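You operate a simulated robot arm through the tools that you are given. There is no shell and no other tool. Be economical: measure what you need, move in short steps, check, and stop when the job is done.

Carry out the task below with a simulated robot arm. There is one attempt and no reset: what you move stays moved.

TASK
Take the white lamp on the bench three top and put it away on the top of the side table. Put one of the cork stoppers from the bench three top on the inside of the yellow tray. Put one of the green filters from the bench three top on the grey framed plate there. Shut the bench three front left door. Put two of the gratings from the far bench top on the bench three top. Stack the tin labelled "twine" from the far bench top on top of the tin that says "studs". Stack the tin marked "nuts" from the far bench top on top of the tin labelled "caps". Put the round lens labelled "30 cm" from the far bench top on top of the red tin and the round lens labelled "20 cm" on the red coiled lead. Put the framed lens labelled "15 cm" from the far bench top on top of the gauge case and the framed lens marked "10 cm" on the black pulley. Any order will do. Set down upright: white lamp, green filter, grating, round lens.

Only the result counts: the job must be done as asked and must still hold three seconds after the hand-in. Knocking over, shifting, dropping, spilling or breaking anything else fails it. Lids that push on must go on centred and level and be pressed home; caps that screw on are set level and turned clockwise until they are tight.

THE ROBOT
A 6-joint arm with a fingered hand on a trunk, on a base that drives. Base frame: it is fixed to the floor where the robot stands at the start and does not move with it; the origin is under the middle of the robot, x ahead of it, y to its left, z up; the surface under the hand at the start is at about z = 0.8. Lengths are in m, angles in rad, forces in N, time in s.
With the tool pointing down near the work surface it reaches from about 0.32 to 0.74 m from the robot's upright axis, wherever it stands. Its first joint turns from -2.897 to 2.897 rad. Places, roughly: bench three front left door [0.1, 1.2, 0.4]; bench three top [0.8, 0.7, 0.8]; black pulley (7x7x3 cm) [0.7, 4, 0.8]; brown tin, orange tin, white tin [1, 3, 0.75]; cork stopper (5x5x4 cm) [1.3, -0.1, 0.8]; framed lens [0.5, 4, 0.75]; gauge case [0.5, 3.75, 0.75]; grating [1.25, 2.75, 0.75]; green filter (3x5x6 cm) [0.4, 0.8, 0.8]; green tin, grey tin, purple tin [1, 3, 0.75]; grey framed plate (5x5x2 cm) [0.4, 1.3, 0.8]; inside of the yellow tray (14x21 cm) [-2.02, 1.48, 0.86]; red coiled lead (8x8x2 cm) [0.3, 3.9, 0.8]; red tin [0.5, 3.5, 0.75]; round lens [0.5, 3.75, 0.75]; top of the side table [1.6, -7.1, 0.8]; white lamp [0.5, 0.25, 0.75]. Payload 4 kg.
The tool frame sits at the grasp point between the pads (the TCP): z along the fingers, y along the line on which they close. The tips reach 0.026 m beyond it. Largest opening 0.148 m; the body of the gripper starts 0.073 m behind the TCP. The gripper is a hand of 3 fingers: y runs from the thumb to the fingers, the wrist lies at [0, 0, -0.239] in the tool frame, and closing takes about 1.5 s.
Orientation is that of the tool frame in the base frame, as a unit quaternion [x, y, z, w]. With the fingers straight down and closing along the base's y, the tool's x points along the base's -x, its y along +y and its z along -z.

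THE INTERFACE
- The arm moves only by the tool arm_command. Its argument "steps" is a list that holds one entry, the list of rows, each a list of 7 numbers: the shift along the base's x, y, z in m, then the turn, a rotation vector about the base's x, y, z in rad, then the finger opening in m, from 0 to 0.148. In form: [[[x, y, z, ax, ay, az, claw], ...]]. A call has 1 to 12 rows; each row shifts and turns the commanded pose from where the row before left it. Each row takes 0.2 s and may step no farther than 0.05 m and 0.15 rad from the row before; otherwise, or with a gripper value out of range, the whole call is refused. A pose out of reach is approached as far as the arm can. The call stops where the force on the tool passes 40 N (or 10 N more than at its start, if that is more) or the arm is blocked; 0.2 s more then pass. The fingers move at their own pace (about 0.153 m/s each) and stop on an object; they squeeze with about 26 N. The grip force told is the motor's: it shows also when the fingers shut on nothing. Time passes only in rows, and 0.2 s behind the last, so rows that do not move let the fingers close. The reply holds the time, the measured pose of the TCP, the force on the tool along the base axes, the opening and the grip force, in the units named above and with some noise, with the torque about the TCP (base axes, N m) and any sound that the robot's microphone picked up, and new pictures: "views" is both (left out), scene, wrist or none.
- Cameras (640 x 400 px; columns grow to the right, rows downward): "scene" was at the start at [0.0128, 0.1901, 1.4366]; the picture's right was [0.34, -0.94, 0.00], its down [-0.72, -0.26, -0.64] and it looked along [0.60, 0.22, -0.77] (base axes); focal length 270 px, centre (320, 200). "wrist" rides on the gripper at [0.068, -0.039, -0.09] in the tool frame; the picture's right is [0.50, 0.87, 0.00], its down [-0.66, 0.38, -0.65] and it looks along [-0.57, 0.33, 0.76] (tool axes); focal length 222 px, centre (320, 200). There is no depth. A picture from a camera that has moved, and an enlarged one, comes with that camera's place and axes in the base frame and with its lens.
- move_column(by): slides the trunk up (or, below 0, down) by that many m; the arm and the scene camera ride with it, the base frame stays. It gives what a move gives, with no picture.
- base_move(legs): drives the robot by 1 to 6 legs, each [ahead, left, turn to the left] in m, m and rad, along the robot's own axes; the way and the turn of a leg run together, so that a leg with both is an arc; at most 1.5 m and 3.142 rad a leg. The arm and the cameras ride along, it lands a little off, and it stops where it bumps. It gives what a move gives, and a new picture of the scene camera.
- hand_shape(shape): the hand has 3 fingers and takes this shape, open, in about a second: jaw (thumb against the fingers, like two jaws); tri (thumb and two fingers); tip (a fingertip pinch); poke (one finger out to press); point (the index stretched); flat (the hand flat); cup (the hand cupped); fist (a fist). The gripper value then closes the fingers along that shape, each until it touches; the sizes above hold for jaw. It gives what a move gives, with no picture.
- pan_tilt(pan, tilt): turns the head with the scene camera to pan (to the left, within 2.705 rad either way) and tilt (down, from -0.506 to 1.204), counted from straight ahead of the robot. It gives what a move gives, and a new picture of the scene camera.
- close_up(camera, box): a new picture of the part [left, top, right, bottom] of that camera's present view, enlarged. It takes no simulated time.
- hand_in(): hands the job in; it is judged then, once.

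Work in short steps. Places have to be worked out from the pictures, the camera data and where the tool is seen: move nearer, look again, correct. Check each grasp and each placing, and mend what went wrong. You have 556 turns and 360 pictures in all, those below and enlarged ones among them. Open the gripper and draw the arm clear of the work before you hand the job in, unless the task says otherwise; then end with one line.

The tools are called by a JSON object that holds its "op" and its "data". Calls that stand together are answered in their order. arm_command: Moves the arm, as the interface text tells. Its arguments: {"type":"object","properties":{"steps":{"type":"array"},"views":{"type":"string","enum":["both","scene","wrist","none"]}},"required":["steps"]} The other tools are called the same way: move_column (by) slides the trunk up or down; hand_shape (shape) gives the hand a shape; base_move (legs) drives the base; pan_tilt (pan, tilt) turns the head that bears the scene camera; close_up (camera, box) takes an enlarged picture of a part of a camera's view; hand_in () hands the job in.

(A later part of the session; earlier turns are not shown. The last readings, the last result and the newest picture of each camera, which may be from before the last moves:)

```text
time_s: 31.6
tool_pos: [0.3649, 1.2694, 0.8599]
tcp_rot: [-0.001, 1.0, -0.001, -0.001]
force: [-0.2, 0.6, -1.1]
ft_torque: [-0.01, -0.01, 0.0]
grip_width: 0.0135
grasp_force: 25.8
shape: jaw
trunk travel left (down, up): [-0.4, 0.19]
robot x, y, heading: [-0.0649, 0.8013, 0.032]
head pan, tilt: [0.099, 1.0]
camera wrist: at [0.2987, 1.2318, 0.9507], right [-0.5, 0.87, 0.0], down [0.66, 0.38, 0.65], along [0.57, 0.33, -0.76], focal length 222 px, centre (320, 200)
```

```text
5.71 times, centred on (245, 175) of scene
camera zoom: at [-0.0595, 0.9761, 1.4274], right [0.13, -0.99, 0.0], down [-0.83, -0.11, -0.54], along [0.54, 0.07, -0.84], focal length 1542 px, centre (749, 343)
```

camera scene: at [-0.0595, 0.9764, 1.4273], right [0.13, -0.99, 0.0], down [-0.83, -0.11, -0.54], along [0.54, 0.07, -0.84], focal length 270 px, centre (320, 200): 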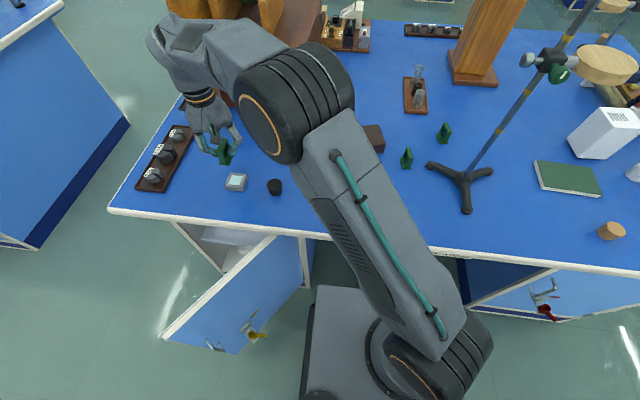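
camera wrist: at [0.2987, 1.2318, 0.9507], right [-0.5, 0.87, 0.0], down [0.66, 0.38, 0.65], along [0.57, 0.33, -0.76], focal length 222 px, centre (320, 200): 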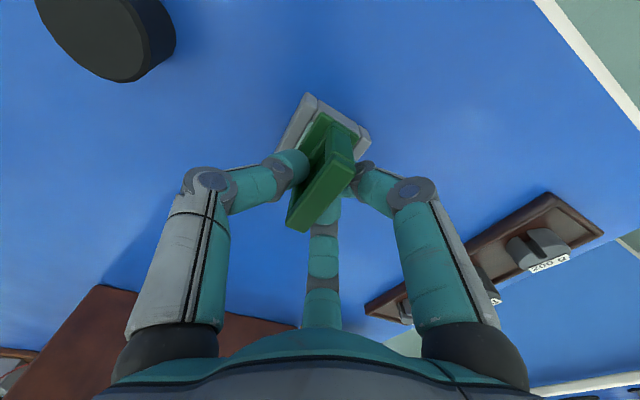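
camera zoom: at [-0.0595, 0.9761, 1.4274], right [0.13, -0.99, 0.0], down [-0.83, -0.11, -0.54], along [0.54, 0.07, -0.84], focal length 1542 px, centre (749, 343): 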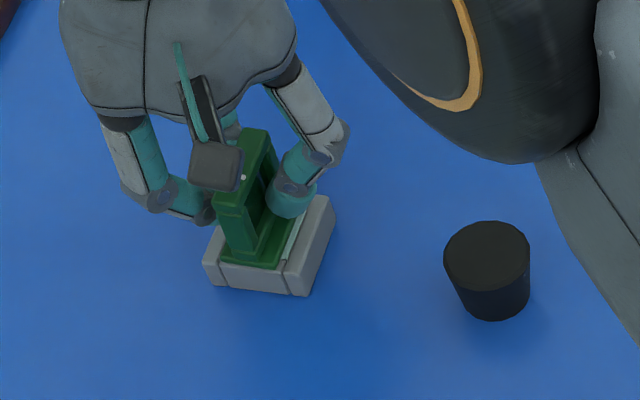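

Well placed. Lower in small steps until the force shows contact.

{"op": "arm_command", "data": {"steps": [[[0, 0, -0.002, 0, 0, 0, 0.0], [0, 0, -0.002, 0, 0, 0, 0.0], [0, 0, 0, 0, 0, 0, 0.0]]], "views": "none"}}

```text
time_s: 32.4
tool_pos: [0.3653, 1.2713, 0.8579]
tcp_rot: [-0.002, 1.0, 0.001, 0.0]
force: [0.8, 0.9, 8.6]
ft_torque: [-0.15, -0.04, 0.04]
grip_width: 0.0138
grasp_force: 25.9
shape: jaw
trunk travel left (down, up): [-0.4, 0.19]
robot x, y, heading: [-0.0621, 0.8042, 0.035]
head pan, tilt: [0.099, 1.0]
```

Contact (8.6 N). Open slowly and rise straight up.

{"op": "arm_command", "data": {"steps": [[[0, 0, 0.001, 0, 0, 0, 0.02], [0, 0, 0, 0, 0, 0, 0.04], [0, 0, 0, 0, 0, 0, 0.07], [0, 0, 0, 0, 0, 0, 0.1], [0, 0, 0.03, 0, 0, 0, 0.1], [0, 0, 0.04, 0, 0, 0, 0.1], [0, 0, 0.05, 0, 0, 0, 0.1]]], "views": "wrist"}}

{"op": "close_up", "data": {"camera": "scene", "box": [200, 130, 280, 210]}}

```text
time_s: 34.0
tool_pos: [0.3664, 1.2717, 0.9776]
tcp_rot: [0.0, 1.0, -0.001, 0.0]
force: [0.5, 0.5, -0.7]
ft_torque: [-0.02, 0.03, 0.0]
grip_width: 0.0994
grasp_force: 0.1
shape: jaw
trunk travel left (down, up): [-0.4, 0.19]
robot x, y, heading: [-0.0644, 0.8063, 0.029]
head pan, tilt: [0.099, 1.0]
camera wrist: at [0.2999, 1.2314, 1.0685], right [-0.5, 0.87, 0.0], down [0.66, 0.38, 0.65], along [0.57, 0.33, -0.76], focal length 222 px, centre (320, 200)
```

wrist: 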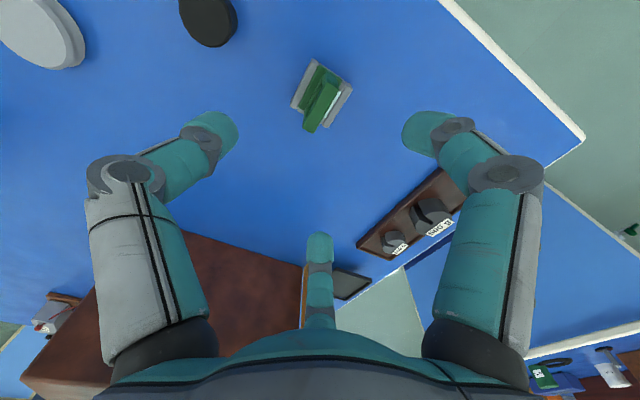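

```text
5.00 times, centred on (240, 170) of scene
camera zoom: at [-0.0595, 0.9762, 1.4273], right [0.13, -0.99, 0.0], down [-0.83, -0.11, -0.54], along [0.54, 0.07, -0.84], focal length 1350 px, centre (720, 350)
```

zoom: 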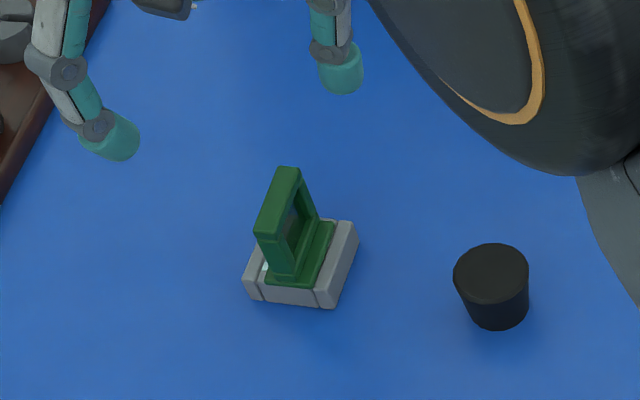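

The filter stands properly on the plate. Next the door: free edge around (-0.03, 1.35), hinge ~(0.27, 1.07). Back off from the bench.

{"op": "base_move", "data": {"legs": [[-0.55, 0.0, 0], [0, 0.3, -0.03]]}}

{"op": "pan_tilt", "data": {"pan": 0.1, "tilt": 0.8}}

```text
time_s: 38.8
tool_pos: [-0.1832, 1.5409, 0.9773]
tcp_rot: [0.006, 1.0, 0.0, 0.0]
force: [-0.3, 0.8, -0.4]
ft_torque: [0.04, -0.03, 0.0]
grip_width: 0.0996
grasp_force: 0.1
shape: jaw
trunk travel left (down, up): [-0.4, 0.19]
robot x, y, heading: [-0.6227, 1.0843, 0.017]
head pan, tilt: [0.099, 1.0]
camera scene: at [-0.6141, 1.2531, 1.4274], right [0.11, -0.99, 0.0], down [-0.84, -0.1, -0.54], along [0.54, 0.06, -0.84], focal length 270 px, centre (320, 200)
```

scene: 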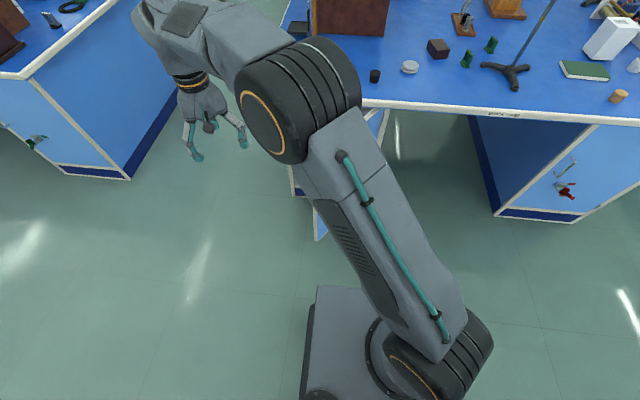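

```text
time_s: 39.5
tool_pos: [-0.183, 1.5402, 0.9781]
tcp_rot: [0.007, 1.0, 0.0, 0.0]
force: [-0.6, -0.5, -0.5]
ft_torque: [0.0, -0.01, -0.02]
grip_width: 0.0996
grasp_force: 0.1
shape: jaw
trunk travel left (down, up): [-0.4, 0.19]
robot x, y, heading: [-0.6197, 1.0808, 0.02]
head pan, tilt: [0.099, 0.799]
camera scene: at [-0.6032, 1.2545, 1.4425], right [0.11, -0.99, 0.0], down [-0.71, -0.08, -0.7], along [0.69, 0.08, -0.72], focal length 270 px, centre (320, 200)
```

scene: 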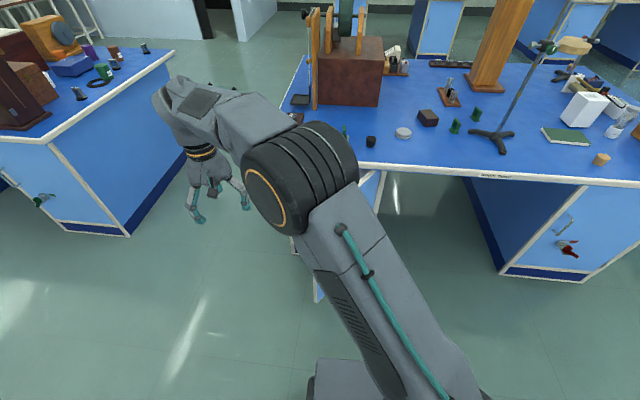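

Back a bit more, then bring the tool to the middle and pitch it forward, with fist closed fingers.

{"op": "base_move", "data": {"legs": [[-0.15, 0, 0]]}}

{"op": "arm_command", "data": {"steps": [[[0.03, -0.03, 0, 0, -0.1, 0, 0.0], [0.03, -0.03, 0, 0, -0.1, 0, 0.0], [0.03, -0.03, 0, 0, -0.1, 0, 0.0], [0.03, -0.03, 0, 0, -0.1, 0, 0.0], [0.02, -0.03, 0, 0, -0.1, 0, 0.0], [0.02, -0.03, 0, 0, -0.1, 0, 0.0], [0.02, -0.03, 0, 0, -0.1, 0, 0.0], [0.02, -0.03, 0, 0, -0.1, 0, 0.0], [0, -0.03, 0, 0, -0.1, 0, 0.0], [0, -0.03, 0, 0, -0.1, 0, 0.0], [0, -0.03, 0, 0, -0.1, 0, 0.0], [0, -0.02, 0, 0, -0.1, 0, 0.0]]], "views": "scene"}}

```text
time_s: 40.9
tool_pos: [-0.327, 1.5395, 0.9773]
tcp_rot: [0.007, 1.0, -0.001, -0.001]
force: [0.2, 0.1, -0.5]
ft_torque: [0.02, 0.02, -0.01]
grip_width: 0.0993
grasp_force: 0.0
shape: jaw
trunk travel left (down, up): [-0.4, 0.19]
robot x, y, heading: [-0.7633, 1.0809, 0.02]
head pan, tilt: [0.099, 0.799]
camera scene: at [-0.7467, 1.2521, 1.4425], right [0.12, -0.99, 0.0], down [-0.71, -0.08, -0.7], along [0.69, 0.08, -0.72], focal length 270 px, centre (320, 200)
```

scene: 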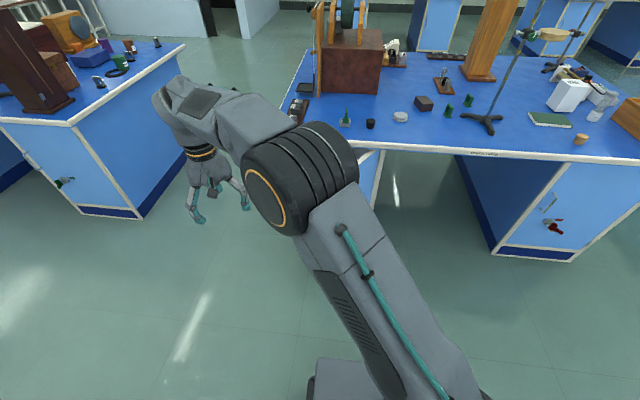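

```text
time_s: 43.5
tool_pos: [-0.1292, 1.1976, 0.9824]
tcp_rot: [0.007, 0.826, 0.001, 0.563]
force: [0.6, -0.9, -0.3]
ft_torque: [-0.02, -0.02, -0.01]
grip_width: 0.0
grasp_force: 26.0
shape: jaw
out of reach, approached as far as the arm can: row 12
trunk travel left (down, up): [-0.4, 0.19]
robot x, y, heading: [-0.7662, 1.0799, 0.017]
head pan, tilt: [0.099, 0.799]
camera scene: at [-0.7469, 1.2521, 1.4425], right [0.12, -0.99, 0.0], down [-0.71, -0.08, -0.7], along [0.69, 0.08, -0.72], focal length 270 px, centre (320, 200)
```

scene: 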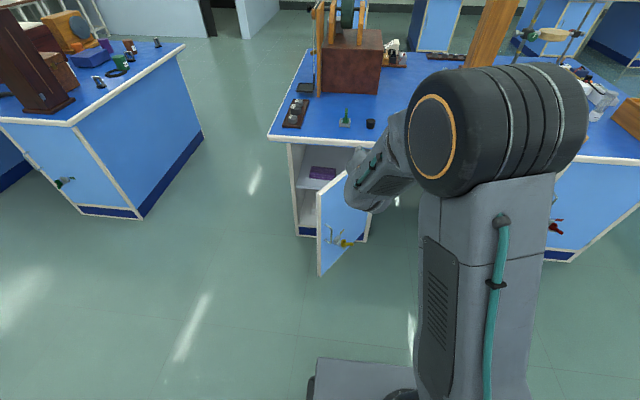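

Door face is clearly seen (handle and padlock at mid-height). Lower the trunk so the hand is at z≈0.62.

{"op": "move_column", "data": {"by": -0.36}}

{"op": "arm_command", "data": {"steps": [[[0.03, 0.02, 0, 0, 0, 0, 0.0], [0.03, 0.02, 0, 0, 0, 0, 0.0]]], "views": "both"}}

```text
time_s: 47.0
tool_pos: [-0.129, 1.1982, 0.6228]
tcp_rot: [0.007, 0.826, 0.0, 0.563]
force: [0.4, 0.4, -0.3]
ft_torque: [-0.02, -0.02, -0.03]
grip_width: 0.0002
grasp_force: 25.9
shape: jaw
trunk travel left (down, up): [-0.04, 0.55]
robot x, y, heading: [-0.7657, 1.0838, 0.02]
head pan, tilt: [0.099, 0.799]
```

```text
time_s: 47.6
tool_pos: [-0.0697, 1.2417, 0.6214]
tcp_rot: [0.007, 0.827, 0.0, 0.563]
force: [0.5, 0.4, 0.4]
ft_torque: [0.06, 0.04, 0.03]
grip_width: 0.0
grasp_force: 25.9
shape: jaw
trunk travel left (down, up): [-0.04, 0.55]
robot x, y, heading: [-0.7618, 1.0827, 0.02]
head pan, tilt: [0.099, 0.799]
camera scene: at [-0.7469, 1.2519, 1.0826], right [0.12, -0.99, 0.0], down [-0.71, -0.08, -0.7], along [0.69, 0.08, -0.72], focal length 270 px, centre (320, 200)
camera wrist: at [-0.1782, 1.2049, 0.5916], right [-0.17, 0.87, -0.46], down [-0.36, 0.38, 0.85], along [0.91, 0.32, 0.25], focal length 222 px, centre (320, 200)
```

scene: 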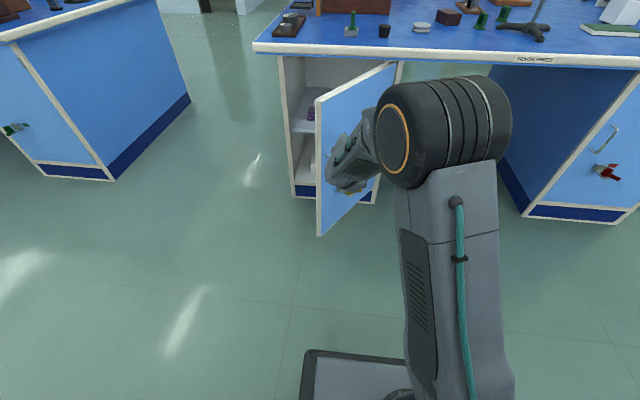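
wrist: 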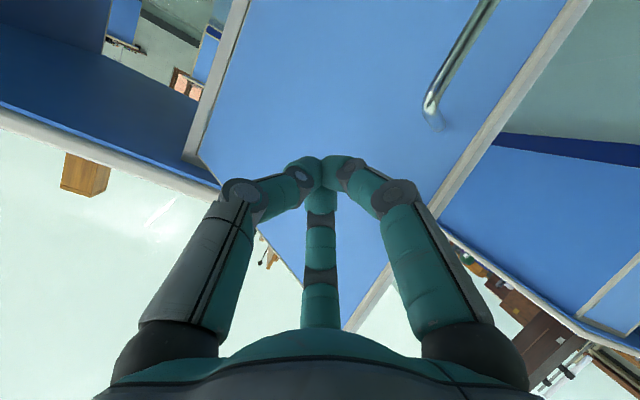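

The fist is below the door top and above the handle, facing the door near its free edge. Push forward.

{"op": "arm_command", "data": {"steps": [[[0.03, 0.015, 0, 0, 0, 0, 0.0], [0.03, 0.015, 0, 0, 0, 0, 0.0], [0.03, 0.01, 0, 0, 0, 0, 0.0], [0.03, 0.01, 0, 0, 0, 0, 0.0]]], "views": "both"}}

```text
time_s: 48.6
tool_pos: [0.0511, 1.2889, 0.6236]
tcp_rot: [0.007, 0.827, 0.001, 0.563]
force: [0.0, -0.2, -0.4]
ft_torque: [-0.01, 0.03, 0.02]
grip_width: 0.0
grasp_force: 26.5
shape: jaw
trunk travel left (down, up): [-0.04, 0.55]
robot x, y, heading: [-0.7627, 1.0808, 0.022]
head pan, tilt: [0.099, 0.799]
camera scene: at [-0.747, 1.252, 1.0826], right [0.12, -0.99, 0.0], down [-0.71, -0.08, -0.7], along [0.69, 0.08, -0.72], focal length 270 px, centre (320, 200)
camera wrist: at [-0.058, 1.2516, 0.594], right [-0.17, 0.87, -0.46], down [-0.36, 0.38, 0.85], along [0.91, 0.31, 0.25], focal length 222 px, centre (320, 200)
```

scene: 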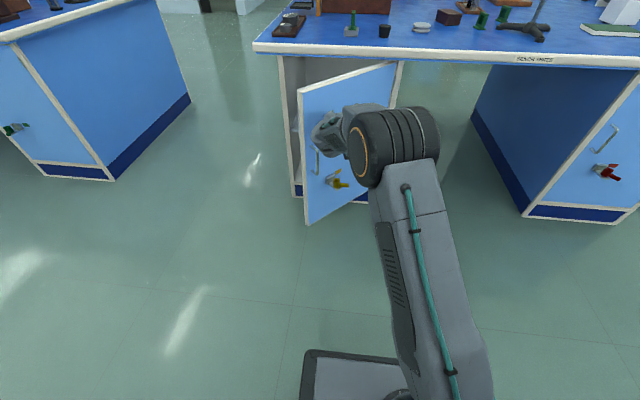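
wrist: 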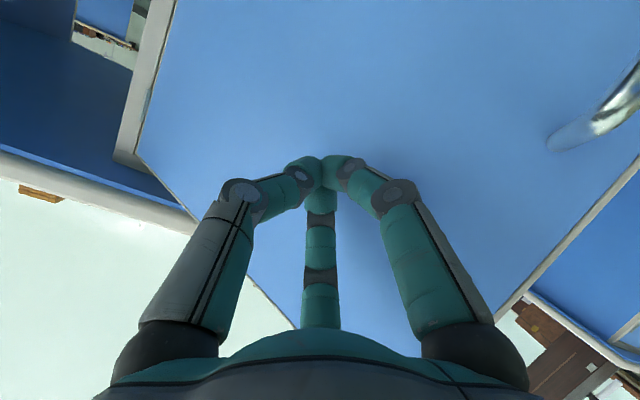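

The door is swinging shut. Keep pushing along the arc.

{"op": "arm_command", "data": {"steps": [[[0.03, 0.015, 0, 0, 0, 0, 0.0], [0.03, 0.012, 0, 0, 0, 0, 0.0], [0.03, 0.01, 0, 0, 0, 0, 0.0], [0.03, 0.008, 0, 0, 0, 0, 0.0], [0.025, 0, 0, 0, 0, 0, 0.0]]], "views": "both"}}

```text
time_s: 49.8
tool_pos: [0.1689, 1.3357, 0.6217]
tcp_rot: [0.007, 0.827, 0.0, 0.562]
force: [0.0, 0.0, 0.6]
ft_torque: [0.0, 0.01, 0.02]
grip_width: 0.0001
grasp_force: 26.0
shape: jaw
out of reach, approached as far as the arm can: row 5
trunk travel left (down, up): [-0.04, 0.55]
robot x, y, heading: [-0.7634, 1.0803, 0.023]
head pan, tilt: [0.099, 0.799]
camera scene: at [-0.7469, 1.252, 1.0825], right [0.12, -0.99, 0.0], down [-0.71, -0.08, -0.7], along [0.69, 0.08, -0.72], focal length 270 px, centre (320, 200)
camera wrist: at [0.0605, 1.298, 0.5926], right [-0.17, 0.87, -0.46], down [-0.36, 0.38, 0.85], along [0.92, 0.32, 0.25], focal length 222 px, centre (320, 200)
```

scene: 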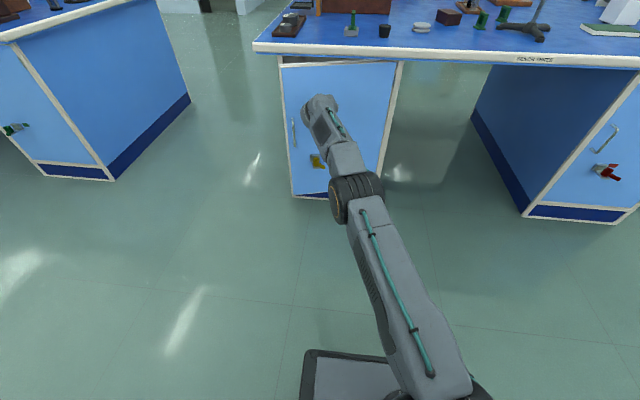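
wrist: 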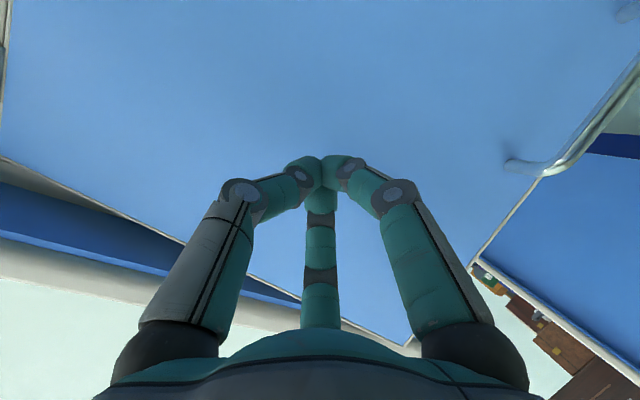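

Almost shut, arm at its limit. Draw the arm back 6 cm, drive ahead 0.12 m, then push again.

{"op": "arm_command", "data": {"steps": [[[-0.045, 0, 0, 0, 0, 0, 0.0], [-0.045, 0, 0, 0, 0, 0, 0.0], [-0.045, 0, 0, 0, 0, 0, 0.0]]], "views": "none"}}

{"op": "base_move", "data": {"legs": [[0.12, 0, 0]]}}

{"op": "arm_command", "data": {"steps": [[[0.01, 0, 0, 0, 0, 0, 0.0], [0.02, 0, 0, 0, 0, 0, 0.0], [0.02, 0, 0, 0, 0, 0, 0.0], [0.01, 0, 0, 0, 0, 0, 0.0], [0.01, 0, 0, 0, 0, 0, 0.0], [0.01, 0, 0, 0, 0, 0, 0.0]]], "views": "both"}}

```text
time_s: 50.6
tool_pos: [0.0384, 1.3298, 0.6228]
tcp_rot: [0.006, 0.827, 0.001, 0.563]
force: [0.1, 0.5, -0.8]
ft_torque: [-0.03, -0.04, 0.02]
grip_width: 0.0002
grasp_force: 26.4
shape: jaw
trunk travel left (down, up): [-0.04, 0.55]
robot x, y, heading: [-0.7637, 1.0793, 0.017]
head pan, tilt: [0.099, 0.799]
```

```text
time_s: 51.8
tool_pos: [0.1555, 1.3317, 0.6218]
tcp_rot: [0.007, 0.826, 0.0, 0.563]
force: [0.2, -0.5, -0.3]
ft_torque: [0.02, 0.03, 0.01]
grip_width: 0.0001
grasp_force: 26.3
shape: jaw
trunk travel left (down, up): [-0.04, 0.55]
robot x, y, heading: [-0.6485, 1.0814, 0.02]
head pan, tilt: [0.099, 0.799]
camera scene: at [-0.6295, 1.2542, 1.0825], right [0.12, -0.99, 0.0], down [-0.71, -0.08, -0.7], along [0.69, 0.08, -0.72], focal length 270 px, centre (320, 200)
```

scene: 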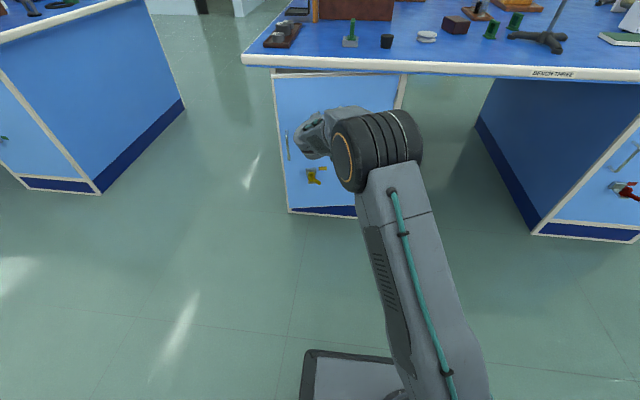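

```text
time_s: 53.2
tool_pos: [0.2357, 1.3327, 0.6224]
tcp_rot: [0.007, 0.827, 0.001, 0.562]
force: [0.0, 0.4, -0.1]
ft_torque: [0.0, -0.03, 0.04]
grip_width: 0.0001
grasp_force: 25.4
shape: jaw
trunk travel left (down, up): [-0.04, 0.55]
robot x, y, heading: [-0.647, 1.081, 0.017]
head pan, tilt: [0.099, 0.799]
camera scene: at [-0.6295, 1.2542, 1.0825], right [0.12, -0.99, 0.0], down [-0.71, -0.08, -0.7], along [0.69, 0.08, -0.72], focal length 270 px, centre (320, 200)
camera wrist: at [0.1269, 1.2953, 0.5929], right [-0.17, 0.87, -0.46], down [-0.36, 0.38, 0.85], along [0.92, 0.31, 0.25], focal length 222 px, centre (320, 200)
```

scene: 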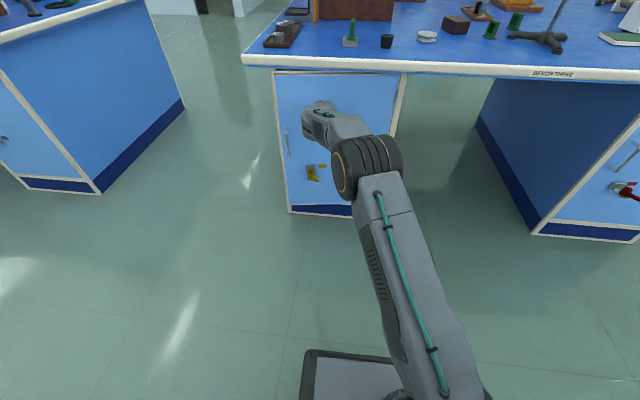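
wrist: 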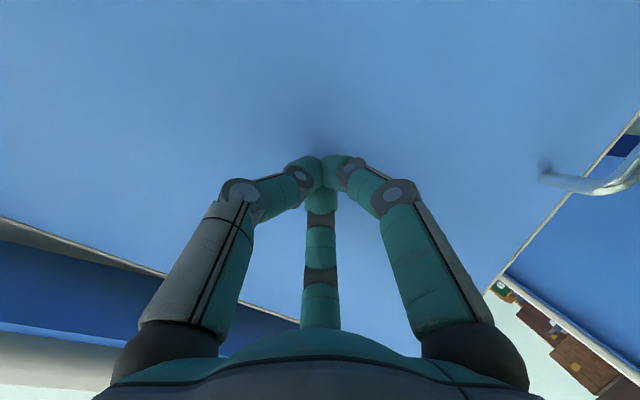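

Keep pushing in small steps until the force rises.

{"op": "arm_command", "data": {"steps": [[[0.01, 0, 0, 0, 0, 0, 0.0], [0.01, 0, 0, 0, 0, 0, 0.0], [0.01, 0, 0, 0, 0, 0, 0.0]]], "views": "none"}}

{"op": "close_up", "data": {"camera": "scene", "box": [250, 50, 430, 230]}}

```text
time_s: 54.0
tool_pos: [0.2665, 1.3348, 0.6235]
tcp_rot: [0.006, 0.826, 0.0, 0.563]
force: [-0.8, 0.4, 0.2]
ft_torque: [0.01, 0.01, -0.03]
grip_width: 0.0001
grasp_force: 25.9
shape: jaw
trunk travel left (down, up): [-0.04, 0.55]
robot x, y, heading: [-0.6466, 1.0821, 0.014]
head pan, tilt: [0.099, 0.799]
```

```text
2.22 times, centred on (340, 140) of scene
camera zoom: at [-0.6296, 1.2542, 1.0825], right [0.12, -0.99, 0.0], down [-0.71, -0.08, -0.7], along [0.69, 0.08, -0.72], focal length 600 px, centre (276, 333)
```

zoom: 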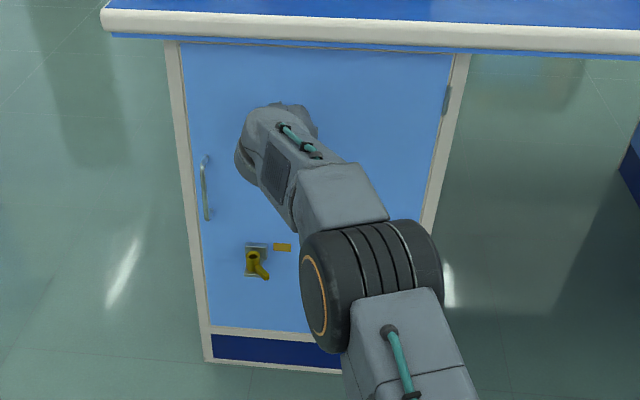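

Door looks nearly flush; push until I feel the stop.

{"op": "arm_command", "data": {"steps": [[[0.008, 0, 0, 0, 0, 0, 0.0], [0.008, 0, 0, 0, 0, 0, 0.0], [0.008, 0, 0, 0, 0, 0, 0.0]]], "views": "wrist"}}

{"op": "close_up", "data": {"camera": "scene", "box": [250, 50, 430, 230]}}

```text
time_s: 54.5
tool_pos: [0.2724, 1.333, 0.6214]
tcp_rot: [0.011, 0.827, -0.002, 0.562]
force: [-23.0, -5.3, 4.6]
ft_torque: [-0.04, 0.03, -0.23]
grip_width: 0.0
grasp_force: 26.2
shape: jaw
trunk travel left (down, up): [-0.04, 0.55]
robot x, y, heading: [-0.6478, 1.0824, 0.019]
head pan, tilt: [0.099, 0.799]
stopped in row 2: the force on the tool passed its limit at 59 N (the readings are from after the stop); the commanded pose is now the measured one
camera wrist: at [0.1648, 1.2965, 0.5922], right [-0.17, 0.87, -0.46], down [-0.36, 0.38, 0.85], along [0.92, 0.31, 0.25], focal length 222 px, centre (320, 200)
```

wrist: 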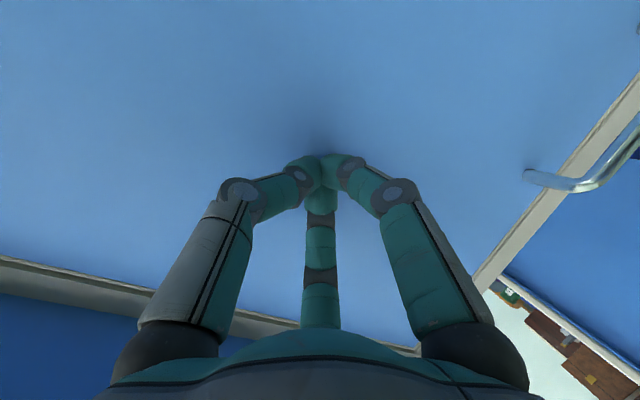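

```text
2.22 times, centred on (340, 140) of scene
camera zoom: at [-0.6317, 1.2538, 1.0827], right [0.12, -0.99, 0.0], down [-0.71, -0.08, -0.7], along [0.69, 0.08, -0.72], focal length 600 px, centre (276, 333)
```

zoom: 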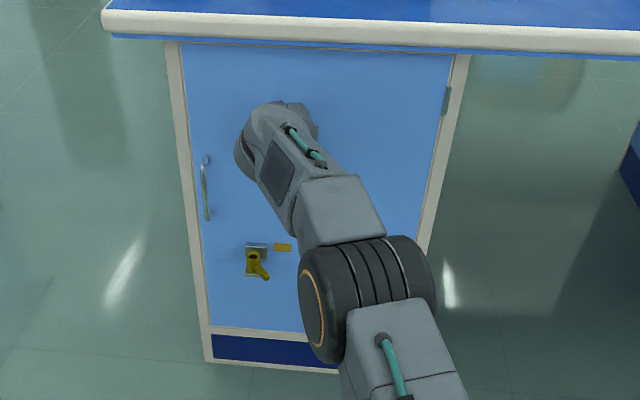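

Hit the stop: the door is shut. Retract, raise the trunk, and level the hand again.

{"op": "arm_command", "data": {"steps": [[[-0.03, 0, 0, 0, 0, 0, 0.0], [-0.045, 0, 0, 0, 0, 0, 0.0], [-0.045, 0, 0, 0, 0, 0, 0.0], [-0.045, 0, 0, 0, 0, 0, 0.0], [-0.045, 0, 0, 0, 0, 0, 0.0]]], "views": "none"}}

{"op": "move_column", "data": {"by": 0.4}}

{"op": "arm_command", "data": {"steps": [[[-0.02, -0.01, 0, 0, 0.12, 0, 0.1], [-0.02, -0.01, 0, 0, 0.12, 0, 0.1], [-0.02, -0.01, 0, 0, 0.12, 0, 0.1], [-0.02, 0, 0, 0, 0.12, 0, 0.1], [-0.02, 0, 0, 0, 0.12, 0, 0.1], [-0.02, 0, 0, 0, 0.12, 0, 0.1], [-0.02, 0, 0, 0, 0.12, 0, 0.1], [0, 0, 0, 0, 0.12, 0, 0.1], [0, 0, 0, 0, 0.12, 0, 0.1], [0, 0, 0, 0, 0.115, 0, 0.1]]], "views": "scene"}}

```text
time_s: 55.7
tool_pos: [0.067, 1.3328, 0.623]
tcp_rot: [0.009, 0.828, 0.0, 0.561]
force: [-0.2, 0.8, -0.3]
ft_torque: [0.0, -0.04, 0.04]
grip_width: 0.0002
grasp_force: 25.7
shape: jaw
trunk travel left (down, up): [-0.04, 0.55]
robot x, y, heading: [-0.6459, 1.0828, 0.026]
head pan, tilt: [0.099, 0.799]
```

```text
time_s: 59.5
tool_pos: [0.0675, 1.3322, 1.0222]
tcp_rot: [0.01, 0.828, -0.001, 0.561]
force: [0.4, 0.2, 0.3]
ft_torque: [-0.01, 0.03, 0.02]
grip_width: 0.0
grasp_force: 26.1
shape: jaw
trunk travel left (down, up): [-0.44, 0.15]
robot x, y, heading: [-0.6477, 1.0806, 0.02]
head pan, tilt: [0.099, 0.799]
```

```text
time_s: 61.8
tool_pos: [-0.0733, 1.3019, 1.0232]
tcp_rot: [0.007, 1.0, -0.005, -0.004]
force: [-0.1, 0.0, 0.8]
ft_torque: [0.02, -0.01, -0.01]
grip_width: 0.1
grasp_force: 0.0
shape: jaw
trunk travel left (down, up): [-0.44, 0.15]
robot x, y, heading: [-0.6504, 1.0853, 0.018]
head pan, tilt: [0.099, 0.799]
camera scene: at [-0.6298, 1.2542, 1.4825], right [0.12, -0.99, 0.0], down [-0.71, -0.08, -0.7], along [0.69, 0.08, -0.72], focal length 270 px, centre (320, 200)
```

scene: 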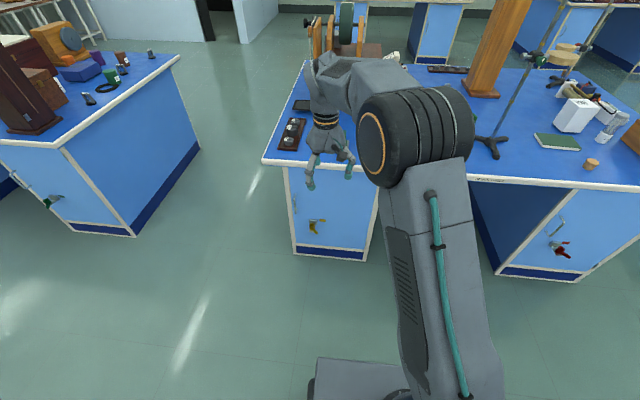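

Door stays shut. Now to the cork at (0.335, 0.30): strafe right 0.95 m and drive ahead 0.42 m.

{"op": "base_move", "data": {"legs": [[0, -0.95, -0.02], [0.38, 0, 0]]}}

{"op": "close_up", "data": {"camera": "wrist", "box": [0, 0, 640, 400]}}

```text
time_s: 68.8
tool_pos: [0.3233, 0.3166, 1.0218]
tcp_rot: [0.019, 1.0, -0.005, -0.002]
force: [-0.8, 0.0, 0.2]
ft_torque: [0.01, -0.01, 0.0]
grip_width: 0.1
grasp_force: 0.1
shape: jaw
trunk travel left (down, up): [-0.44, 0.15]
robot x, y, heading: [-0.258, 0.1129, -0.007]
head pan, tilt: [0.099, 0.799]
camera scene: at [-0.235, 0.2829, 1.4825], right [0.09, -1.0, 0.0], down [-0.71, -0.07, -0.7], along [0.69, 0.06, -0.72], focal length 270 px, centre (320, 200)
```

scene: 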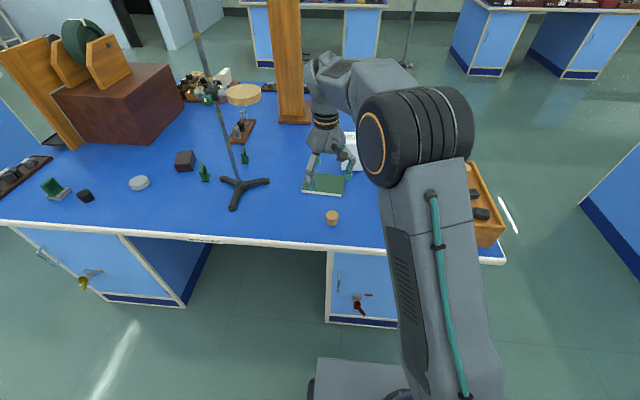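

```text
1.00 times, centred on (320, 200) of wrist (not enlarged: the box is as wide or as high as the picture)
camera zoom: at [0.255, 0.2812, 1.1138], right [-0.46, 0.89, -0.01], down [0.67, 0.36, 0.65], along [0.57, 0.29, -0.76], focal length 222 px, centre (320, 200)
```

zoom: 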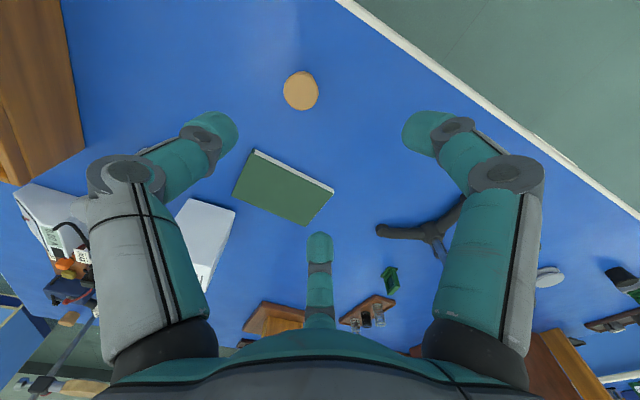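

Zoom to verify this is a cork stopper and compare with the others.

{"op": "close_up", "data": {"camera": "scene", "box": [300, 190, 370, 240]}}

{"op": "pan_tilt", "data": {"pan": -0.35, "tilt": 0.55}}

```text
8.00 times, centred on (335, 215) of scene
camera zoom: at [-0.235, 0.2829, 1.4825], right [0.09, -1.0, 0.0], down [-0.71, -0.07, -0.7], along [0.69, 0.06, -0.72], focal length 2159 px, centre (200, 80)
```

zoom: 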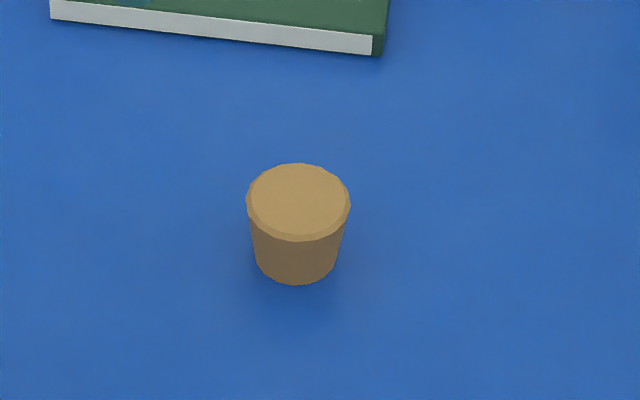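

```text
time_s: 69.7
tool_pos: [0.3234, 0.3155, 1.0221]
tcp_rot: [0.02, 1.0, -0.006, -0.003]
force: [-0.2, 0.2, 0.4]
ft_torque: [-0.01, 0.03, 0.01]
grip_width: 0.0999
grasp_force: 0.0
shape: jaw
trunk travel left (down, up): [-0.44, 0.15]
robot x, y, heading: [-0.2562, 0.11, -0.006]
head pan, tilt: [-0.351, 0.55]
camera scene: at [-0.2312, 0.244, 1.5039], right [-0.35, -0.94, 0.0], down [-0.49, 0.18, -0.85], along [0.8, -0.3, -0.52], focal length 270 px, centre (320, 200)
```

scene: 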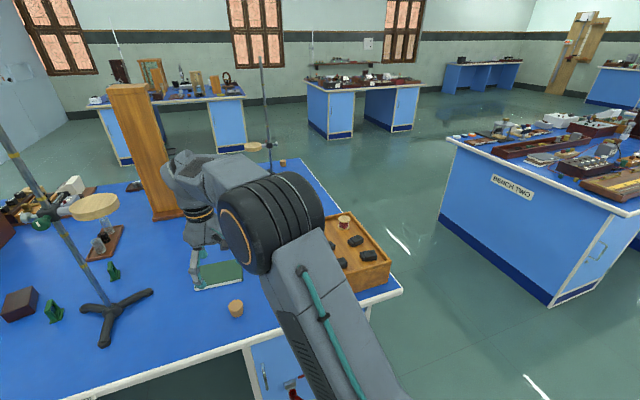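

It is a tapered cork. Descend on it at (0.331, 0.290) and grip.

{"op": "arm_command", "data": {"steps": [[[0.008, -0.0255, -0.03, 0, 0, 0, 0.1], [0, 0, -0.05, 0, 0, 0, 0.1], [0, 0, -0.05, 0, 0, 0, 0.1], [0, 0, -0.03, 0, 0, 0, 0.1]]], "views": "wrist"}}

```text
time_s: 70.7
tool_pos: [0.3297, 0.2934, 0.8584]
tcp_rot: [0.02, 1.0, -0.006, -0.003]
force: [0.9, -0.6, -0.1]
ft_torque: [-0.02, 0.0, 0.0]
grip_width: 0.1001
grasp_force: 0.0
shape: jaw
trunk travel left (down, up): [-0.44, 0.15]
robot x, y, heading: [-0.2541, 0.1116, -0.003]
head pan, tilt: [-0.351, 0.55]
camera wrist: at [0.2621, 0.2579, 0.9515], right [-0.46, 0.89, -0.01], down [0.67, 0.36, 0.65], along [0.58, 0.3, -0.76], focal length 222 px, centre (320, 200)
```

wrist: 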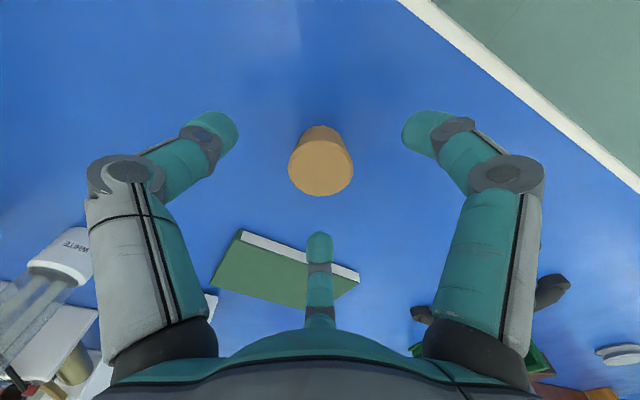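

Fine-tune by a few mm, lower to z≈0.833 and close.

{"op": "arm_command", "data": {"steps": [[[-0.004, -0.003, -0.025, 0, 0, 0, 0.08], [0, 0, 0, 0, 0, 0, 0.05], [0, 0, 0, 0, 0, 0, 0.02], [0, 0, 0, 0, 0, 0, 0.02], [0, 0, 0, 0, 0, 0, 0.02]]], "views": "wrist"}}

```text
time_s: 71.9
tool_pos: [0.3249, 0.2884, 0.8351]
tcp_rot: [0.02, 1.0, -0.006, -0.002]
force: [0.2, -0.5, 0.3]
ft_torque: [0.0, -0.04, -0.02]
grip_width: 0.0288
grasp_force: 26.1
shape: jaw
trunk travel left (down, up): [-0.44, 0.15]
robot x, y, heading: [-0.2573, 0.1097, -0.008]
head pan, tilt: [-0.351, 0.55]
camera wrist: at [0.2578, 0.2536, 0.9275], right [-0.46, 0.89, -0.01], down [0.67, 0.36, 0.65], along [0.57, 0.29, -0.76], focal length 222 px, centre (320, 200)
```

wrist: 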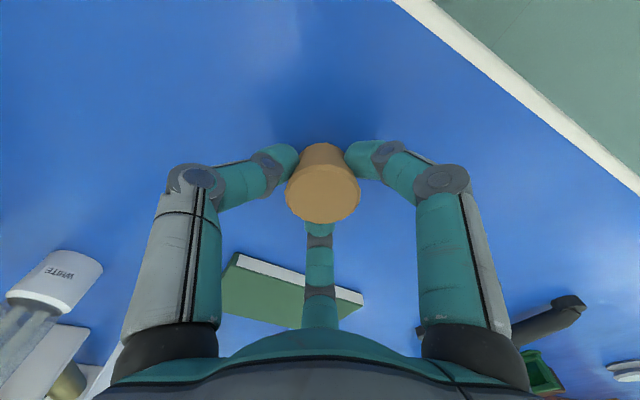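

Cork gripped. Lift to z≈1.05, back away, turn around and drive toward the yellow tray.

{"op": "arm_command", "data": {"steps": [[[0, 0, 0.04, 0, 0, 0, 0.02], [0, 0, 0.05, 0, 0, 0, 0.02], [0, 0, 0.05, 0, 0, 0, 0.02], [0, 0, 0.05, 0, 0, 0, 0.02], [0, 0, 0.05, 0, 0, 0, 0.02]]], "views": "wrist"}}

{"op": "base_move", "data": {"legs": [[-0.6, 0, 0], [0, 0, 1.57], [0, 0, 1.57]]}}

{"op": "pan_tilt", "data": {"pan": -0.5, "tilt": 0.5}}

```text
time_s: 73.1
tool_pos: [0.3272, 0.286, 1.0767]
tcp_rot: [0.02, 1.0, -0.006, -0.003]
force: [-0.2, -0.4, -0.1]
ft_torque: [0.0, -0.05, -0.01]
grip_width: 0.0288
grasp_force: 26.1
shape: jaw
trunk travel left (down, up): [-0.44, 0.15]
robot x, y, heading: [-0.2563, 0.1047, -0.006]
head pan, tilt: [-0.351, 0.55]
camera wrist: at [0.2597, 0.2513, 1.1679], right [-0.46, 0.89, -0.01], down [0.67, 0.36, 0.65], along [0.57, 0.3, -0.76], focal length 222 px, centre (320, 200)
```

wrist: 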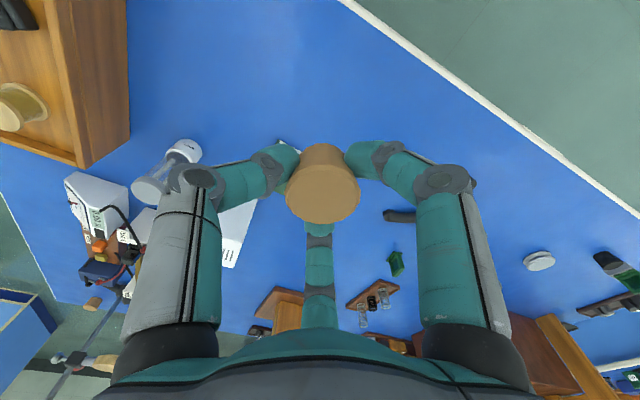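

```text
time_s: 84.2
tool_pos: [-1.4549, -0.0447, 1.0763]
tcp_rot: [1.0, -0.029, 0.003, -0.006]
force: [-1.4, 0.1, 0.5]
ft_torque: [-0.01, 0.02, -0.01]
grip_width: 0.0291
grasp_force: 26.1
shape: jaw
trunk travel left (down, up): [-0.44, 0.15]
robot x, y, heading: [-0.8682, 0.1217, 3.114]
head pan, tilt: [-0.351, 0.55]
camera scene: at [-0.8948, -0.0072, 1.5039], right [0.37, 0.93, 0.0], down [0.49, -0.19, -0.85], along [-0.79, 0.31, -0.52], focal length 270 px, centre (320, 200)
```

scene: 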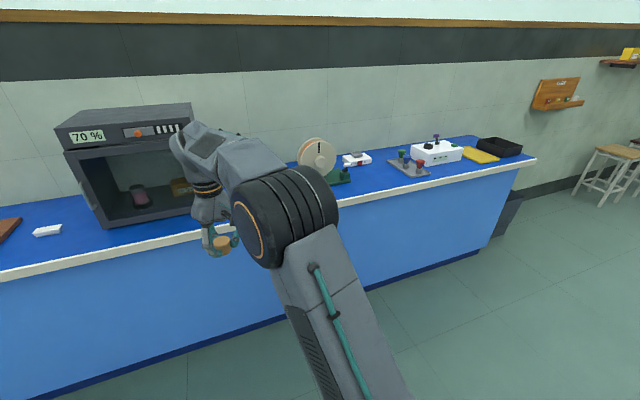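

```text
time_s: 84.9
tool_pos: [-1.4554, -0.0435, 1.0761]
tcp_rot: [1.0, -0.03, 0.002, -0.007]
force: [-0.1, 1.1, 0.2]
ft_torque: [-0.02, 0.03, -0.01]
grip_width: 0.0286
grasp_force: 25.2
shape: jaw
trunk travel left (down, up): [-0.44, 0.15]
robot x, y, heading: [-0.8669, 0.117, 3.114]
head pan, tilt: [-0.499, 0.499]
camera scene: at [-0.89, 0.0053, 1.5085], right [0.5, 0.87, 0.0], down [0.41, -0.24, -0.88], along [-0.76, 0.44, -0.48], focal length 270 px, centre (320, 200)
```

scene: 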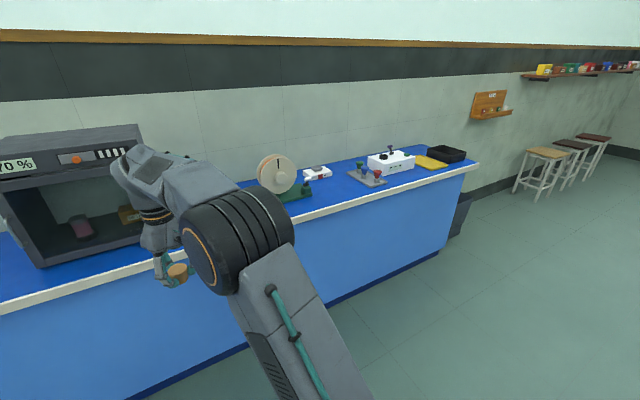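

Yellow tray is at about (-1.99, 1.49). Strafe right 1.42 m and drive ahead 0.5 m.

{"op": "base_move", "data": {"legs": [[0, -1.42, 0.027], [0.5, 0, 0]]}}

{"op": "pan_tilt", "data": {"pan": 0.0, "tilt": 0.85}}

{"op": "close_up", "data": {"camera": "wrist", "box": [0, 0, 640, 400]}}

```text
time_s: 94.6
tool_pos: [-1.9381, 1.3746, 1.0762]
tcp_rot: [1.0, -0.009, 0.003, -0.006]
force: [0.0, -0.6, 0.0]
ft_torque: [0.03, -0.01, -0.02]
grip_width: 0.0288
grasp_force: 25.7
shape: jaw
trunk travel left (down, up): [-0.44, 0.15]
robot x, y, heading: [-1.3583, 1.5632, -3.124]
head pan, tilt: [-0.499, 0.499]
camera scene: at [-1.3758, 1.446, 1.5085], right [0.47, 0.88, 0.0], down [0.42, -0.22, -0.88], along [-0.78, 0.41, -0.48], focal length 270 px, centre (320, 200)
```

scene: 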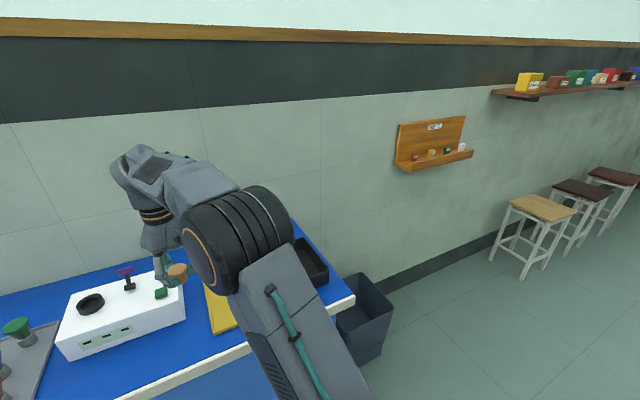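

```text
time_s: 95.6
tool_pos: [-1.9396, 1.3736, 1.0756]
tcp_rot: [1.0, -0.01, 0.002, -0.006]
force: [0.5, -0.6, -0.4]
ft_torque: [0.02, -0.02, 0.0]
grip_width: 0.0288
grasp_force: 25.8
shape: jaw
trunk travel left (down, up): [-0.44, 0.15]
robot x, y, heading: [-1.3576, 1.5612, -3.129]
head pan, tilt: [0.0, 0.85]
camera scene: at [-1.3735, 1.4025, 1.4785], right [-0.01, 1.0, 0.0], down [0.75, 0.01, -0.66], along [-0.66, -0.01, -0.75], focal length 270 px, centre (320, 200)
```

scene: 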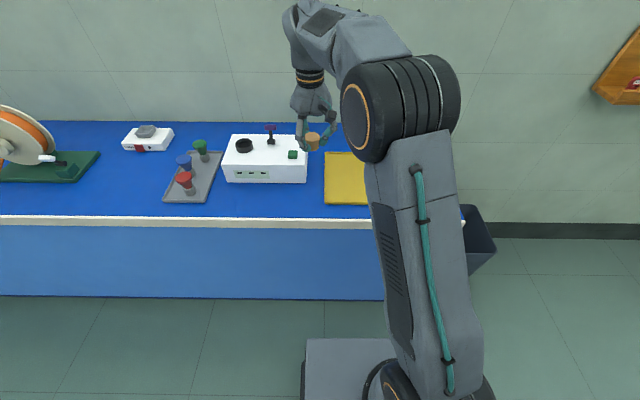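

```text
1.00 times, centred on (320, 200) of wrist (not enlarged: the box is as wide or as high as the picture)
camera zoom: at [-1.8706, 1.4107, 1.1673], right [0.48, -0.88, -0.01], down [-0.67, -0.37, 0.65], along [-0.57, -0.31, -0.76], focal length 222 px, centre (320, 200)
```

zoom: 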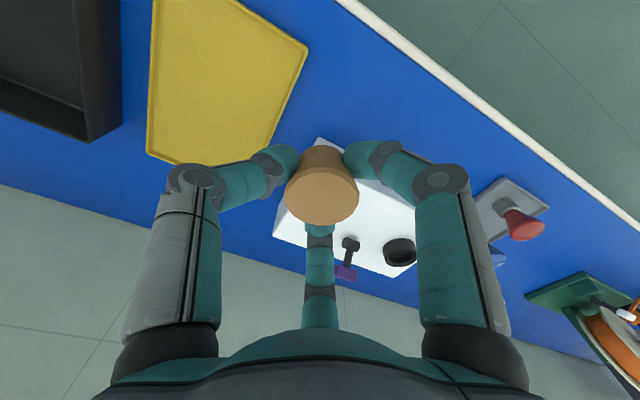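

Tray centre (-2.02, 1.48). Move the cork over it and lower.

{"op": "arm_command", "data": {"steps": [[[-0.03, 0.036, 0, 0, 0, 0, 0.02], [-0.03, 0.036, 0, 0, 0, 0, 0.02], [-0.02, 0.035, -0.01, 0, 0, 0, 0.02], [0, 0, -0.05, 0, 0, 0, 0.02], [0, 0, -0.05, 0, 0, 0, 0.02]]], "views": "both"}}

```text
time_s: 96.8
tool_pos: [-2.0165, 1.4811, 0.9679]
tcp_rot: [1.0, -0.01, 0.003, -0.006]
force: [-0.3, 0.1, 0.6]
ft_torque: [0.0, 0.02, -0.03]
grip_width: 0.0286
grasp_force: 26.2
shape: jaw
trunk travel left (down, up): [-0.44, 0.15]
robot x, y, heading: [-1.357, 1.5627, -3.133]
head pan, tilt: [0.0, 0.85]
camera scene: at [-1.3734, 1.4024, 1.4785], right [-0.01, 1.0, 0.0], down [0.75, 0.01, -0.66], along [-0.66, -0.01, -0.75], focal length 270 px, centre (320, 200)
camera wrist: at [-1.9487, 1.5177, 1.0588], right [0.48, -0.88, -0.01], down [-0.67, -0.37, 0.65], along [-0.57, -0.31, -0.76], focal length 222 px, centre (320, 200)
```

scene: 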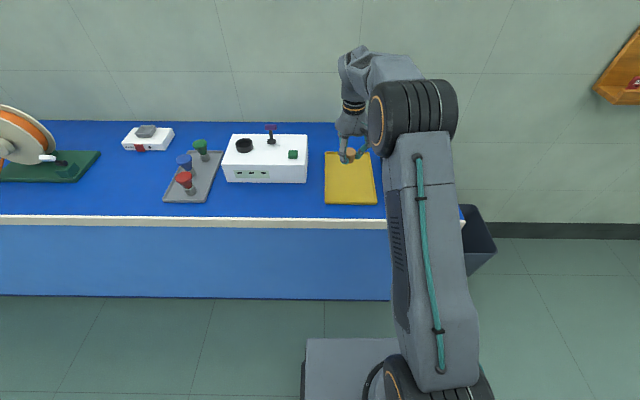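
wrist: 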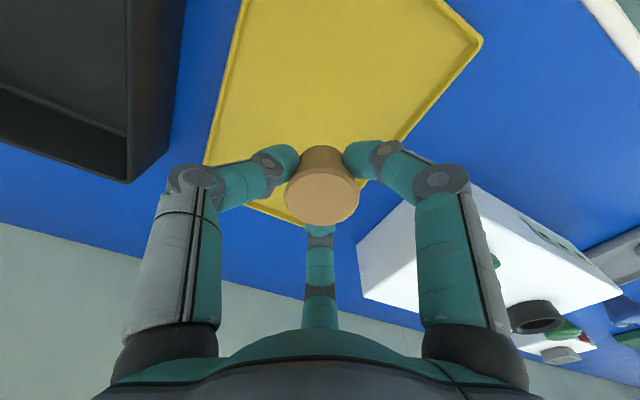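

Centred over the tray. Lower until contact.

{"op": "arm_command", "data": {"steps": [[[0, 0, -0.03, 0, 0, 0, 0.02], [0, 0, -0.03, 0, 0, 0, 0.02], [0, 0, -0.005, 0, 0, 0, 0.02], [0, 0, -0.004, 0, 0, 0, 0.02]]], "views": "wrist"}}

```text
time_s: 97.8
tool_pos: [-2.0186, 1.4827, 0.8978]
tcp_rot: [1.0, -0.009, 0.003, -0.006]
force: [0.4, 0.1, 0.3]
ft_torque: [0.03, 0.02, -0.02]
grip_width: 0.0288
grasp_force: 26.5
shape: jaw
trunk travel left (down, up): [-0.44, 0.15]
robot x, y, heading: [-1.3587, 1.559, -3.131]
head pan, tilt: [0.0, 0.85]
camera wrist: at [-1.9492, 1.5188, 0.9881], right [0.48, -0.88, -0.01], down [-0.67, -0.37, 0.65], along [-0.57, -0.31, -0.76], focal length 222 px, centre (320, 200)
```

wrist: 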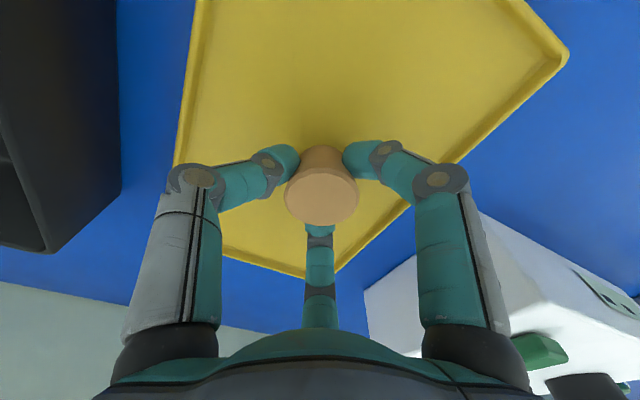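

Continue downward in small steps until contact.

{"op": "arm_command", "data": {"steps": [[[0, 0, -0.003, 0, 0, 0, 0.02], [0, 0, -0.002, 0, 0, 0, 0.02], [0, 0, -0.002, 0, 0, 0, 0.02]]], "views": "none"}}

```text
time_s: 98.6
tool_pos: [-2.0191, 1.4811, 0.8894]
tcp_rot: [1.0, -0.01, 0.003, -0.005]
force: [1.4, 0.5, 0.2]
ft_torque: [0.03, -0.01, -0.03]
grip_width: 0.0289
grasp_force: 26.5
shape: jaw
trunk travel left (down, up): [-0.44, 0.15]
robot x, y, heading: [-1.3562, 1.5597, -3.129]
head pan, tilt: [0.0, 0.85]
```

{"op": "arm_command", "data": {"steps": [[[0, 0, -0.003, 0, 0, 0, 0.02], [0, 0, -0.002, 0, 0, 0, 0.02], [0, 0, -0.002, 0, 0, 0, 0.02]]], "views": "wrist"}}

```text
time_s: 99.4
tool_pos: [-2.0178, 1.4813, 0.8872]
tcp_rot: [1.0, -0.01, -0.001, -0.006]
force: [-5.5, -0.1, 36.2]
ft_torque: [0.03, 0.15, 0.04]
grip_width: 0.031
grasp_force: 25.6
shape: jaw
trunk travel left (down, up): [-0.44, 0.15]
robot x, y, heading: [-1.3564, 1.5628, -3.13]
head pan, tilt: [0.0, 0.85]
camera wrist: at [-1.9491, 1.5181, 0.978], right [0.48, -0.88, -0.01], down [-0.66, -0.37, 0.65], along [-0.57, -0.31, -0.76], focal length 222 px, centre (320, 200)
```

wrist: 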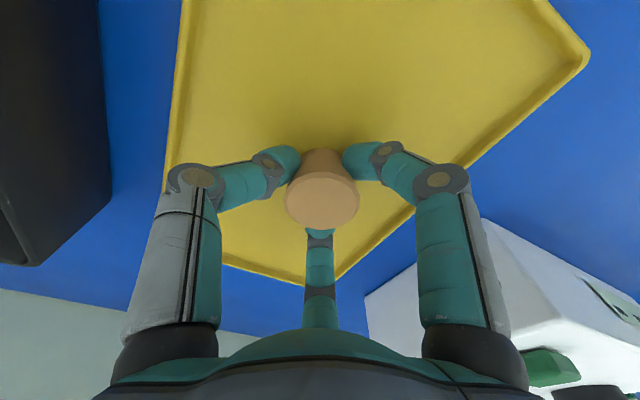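

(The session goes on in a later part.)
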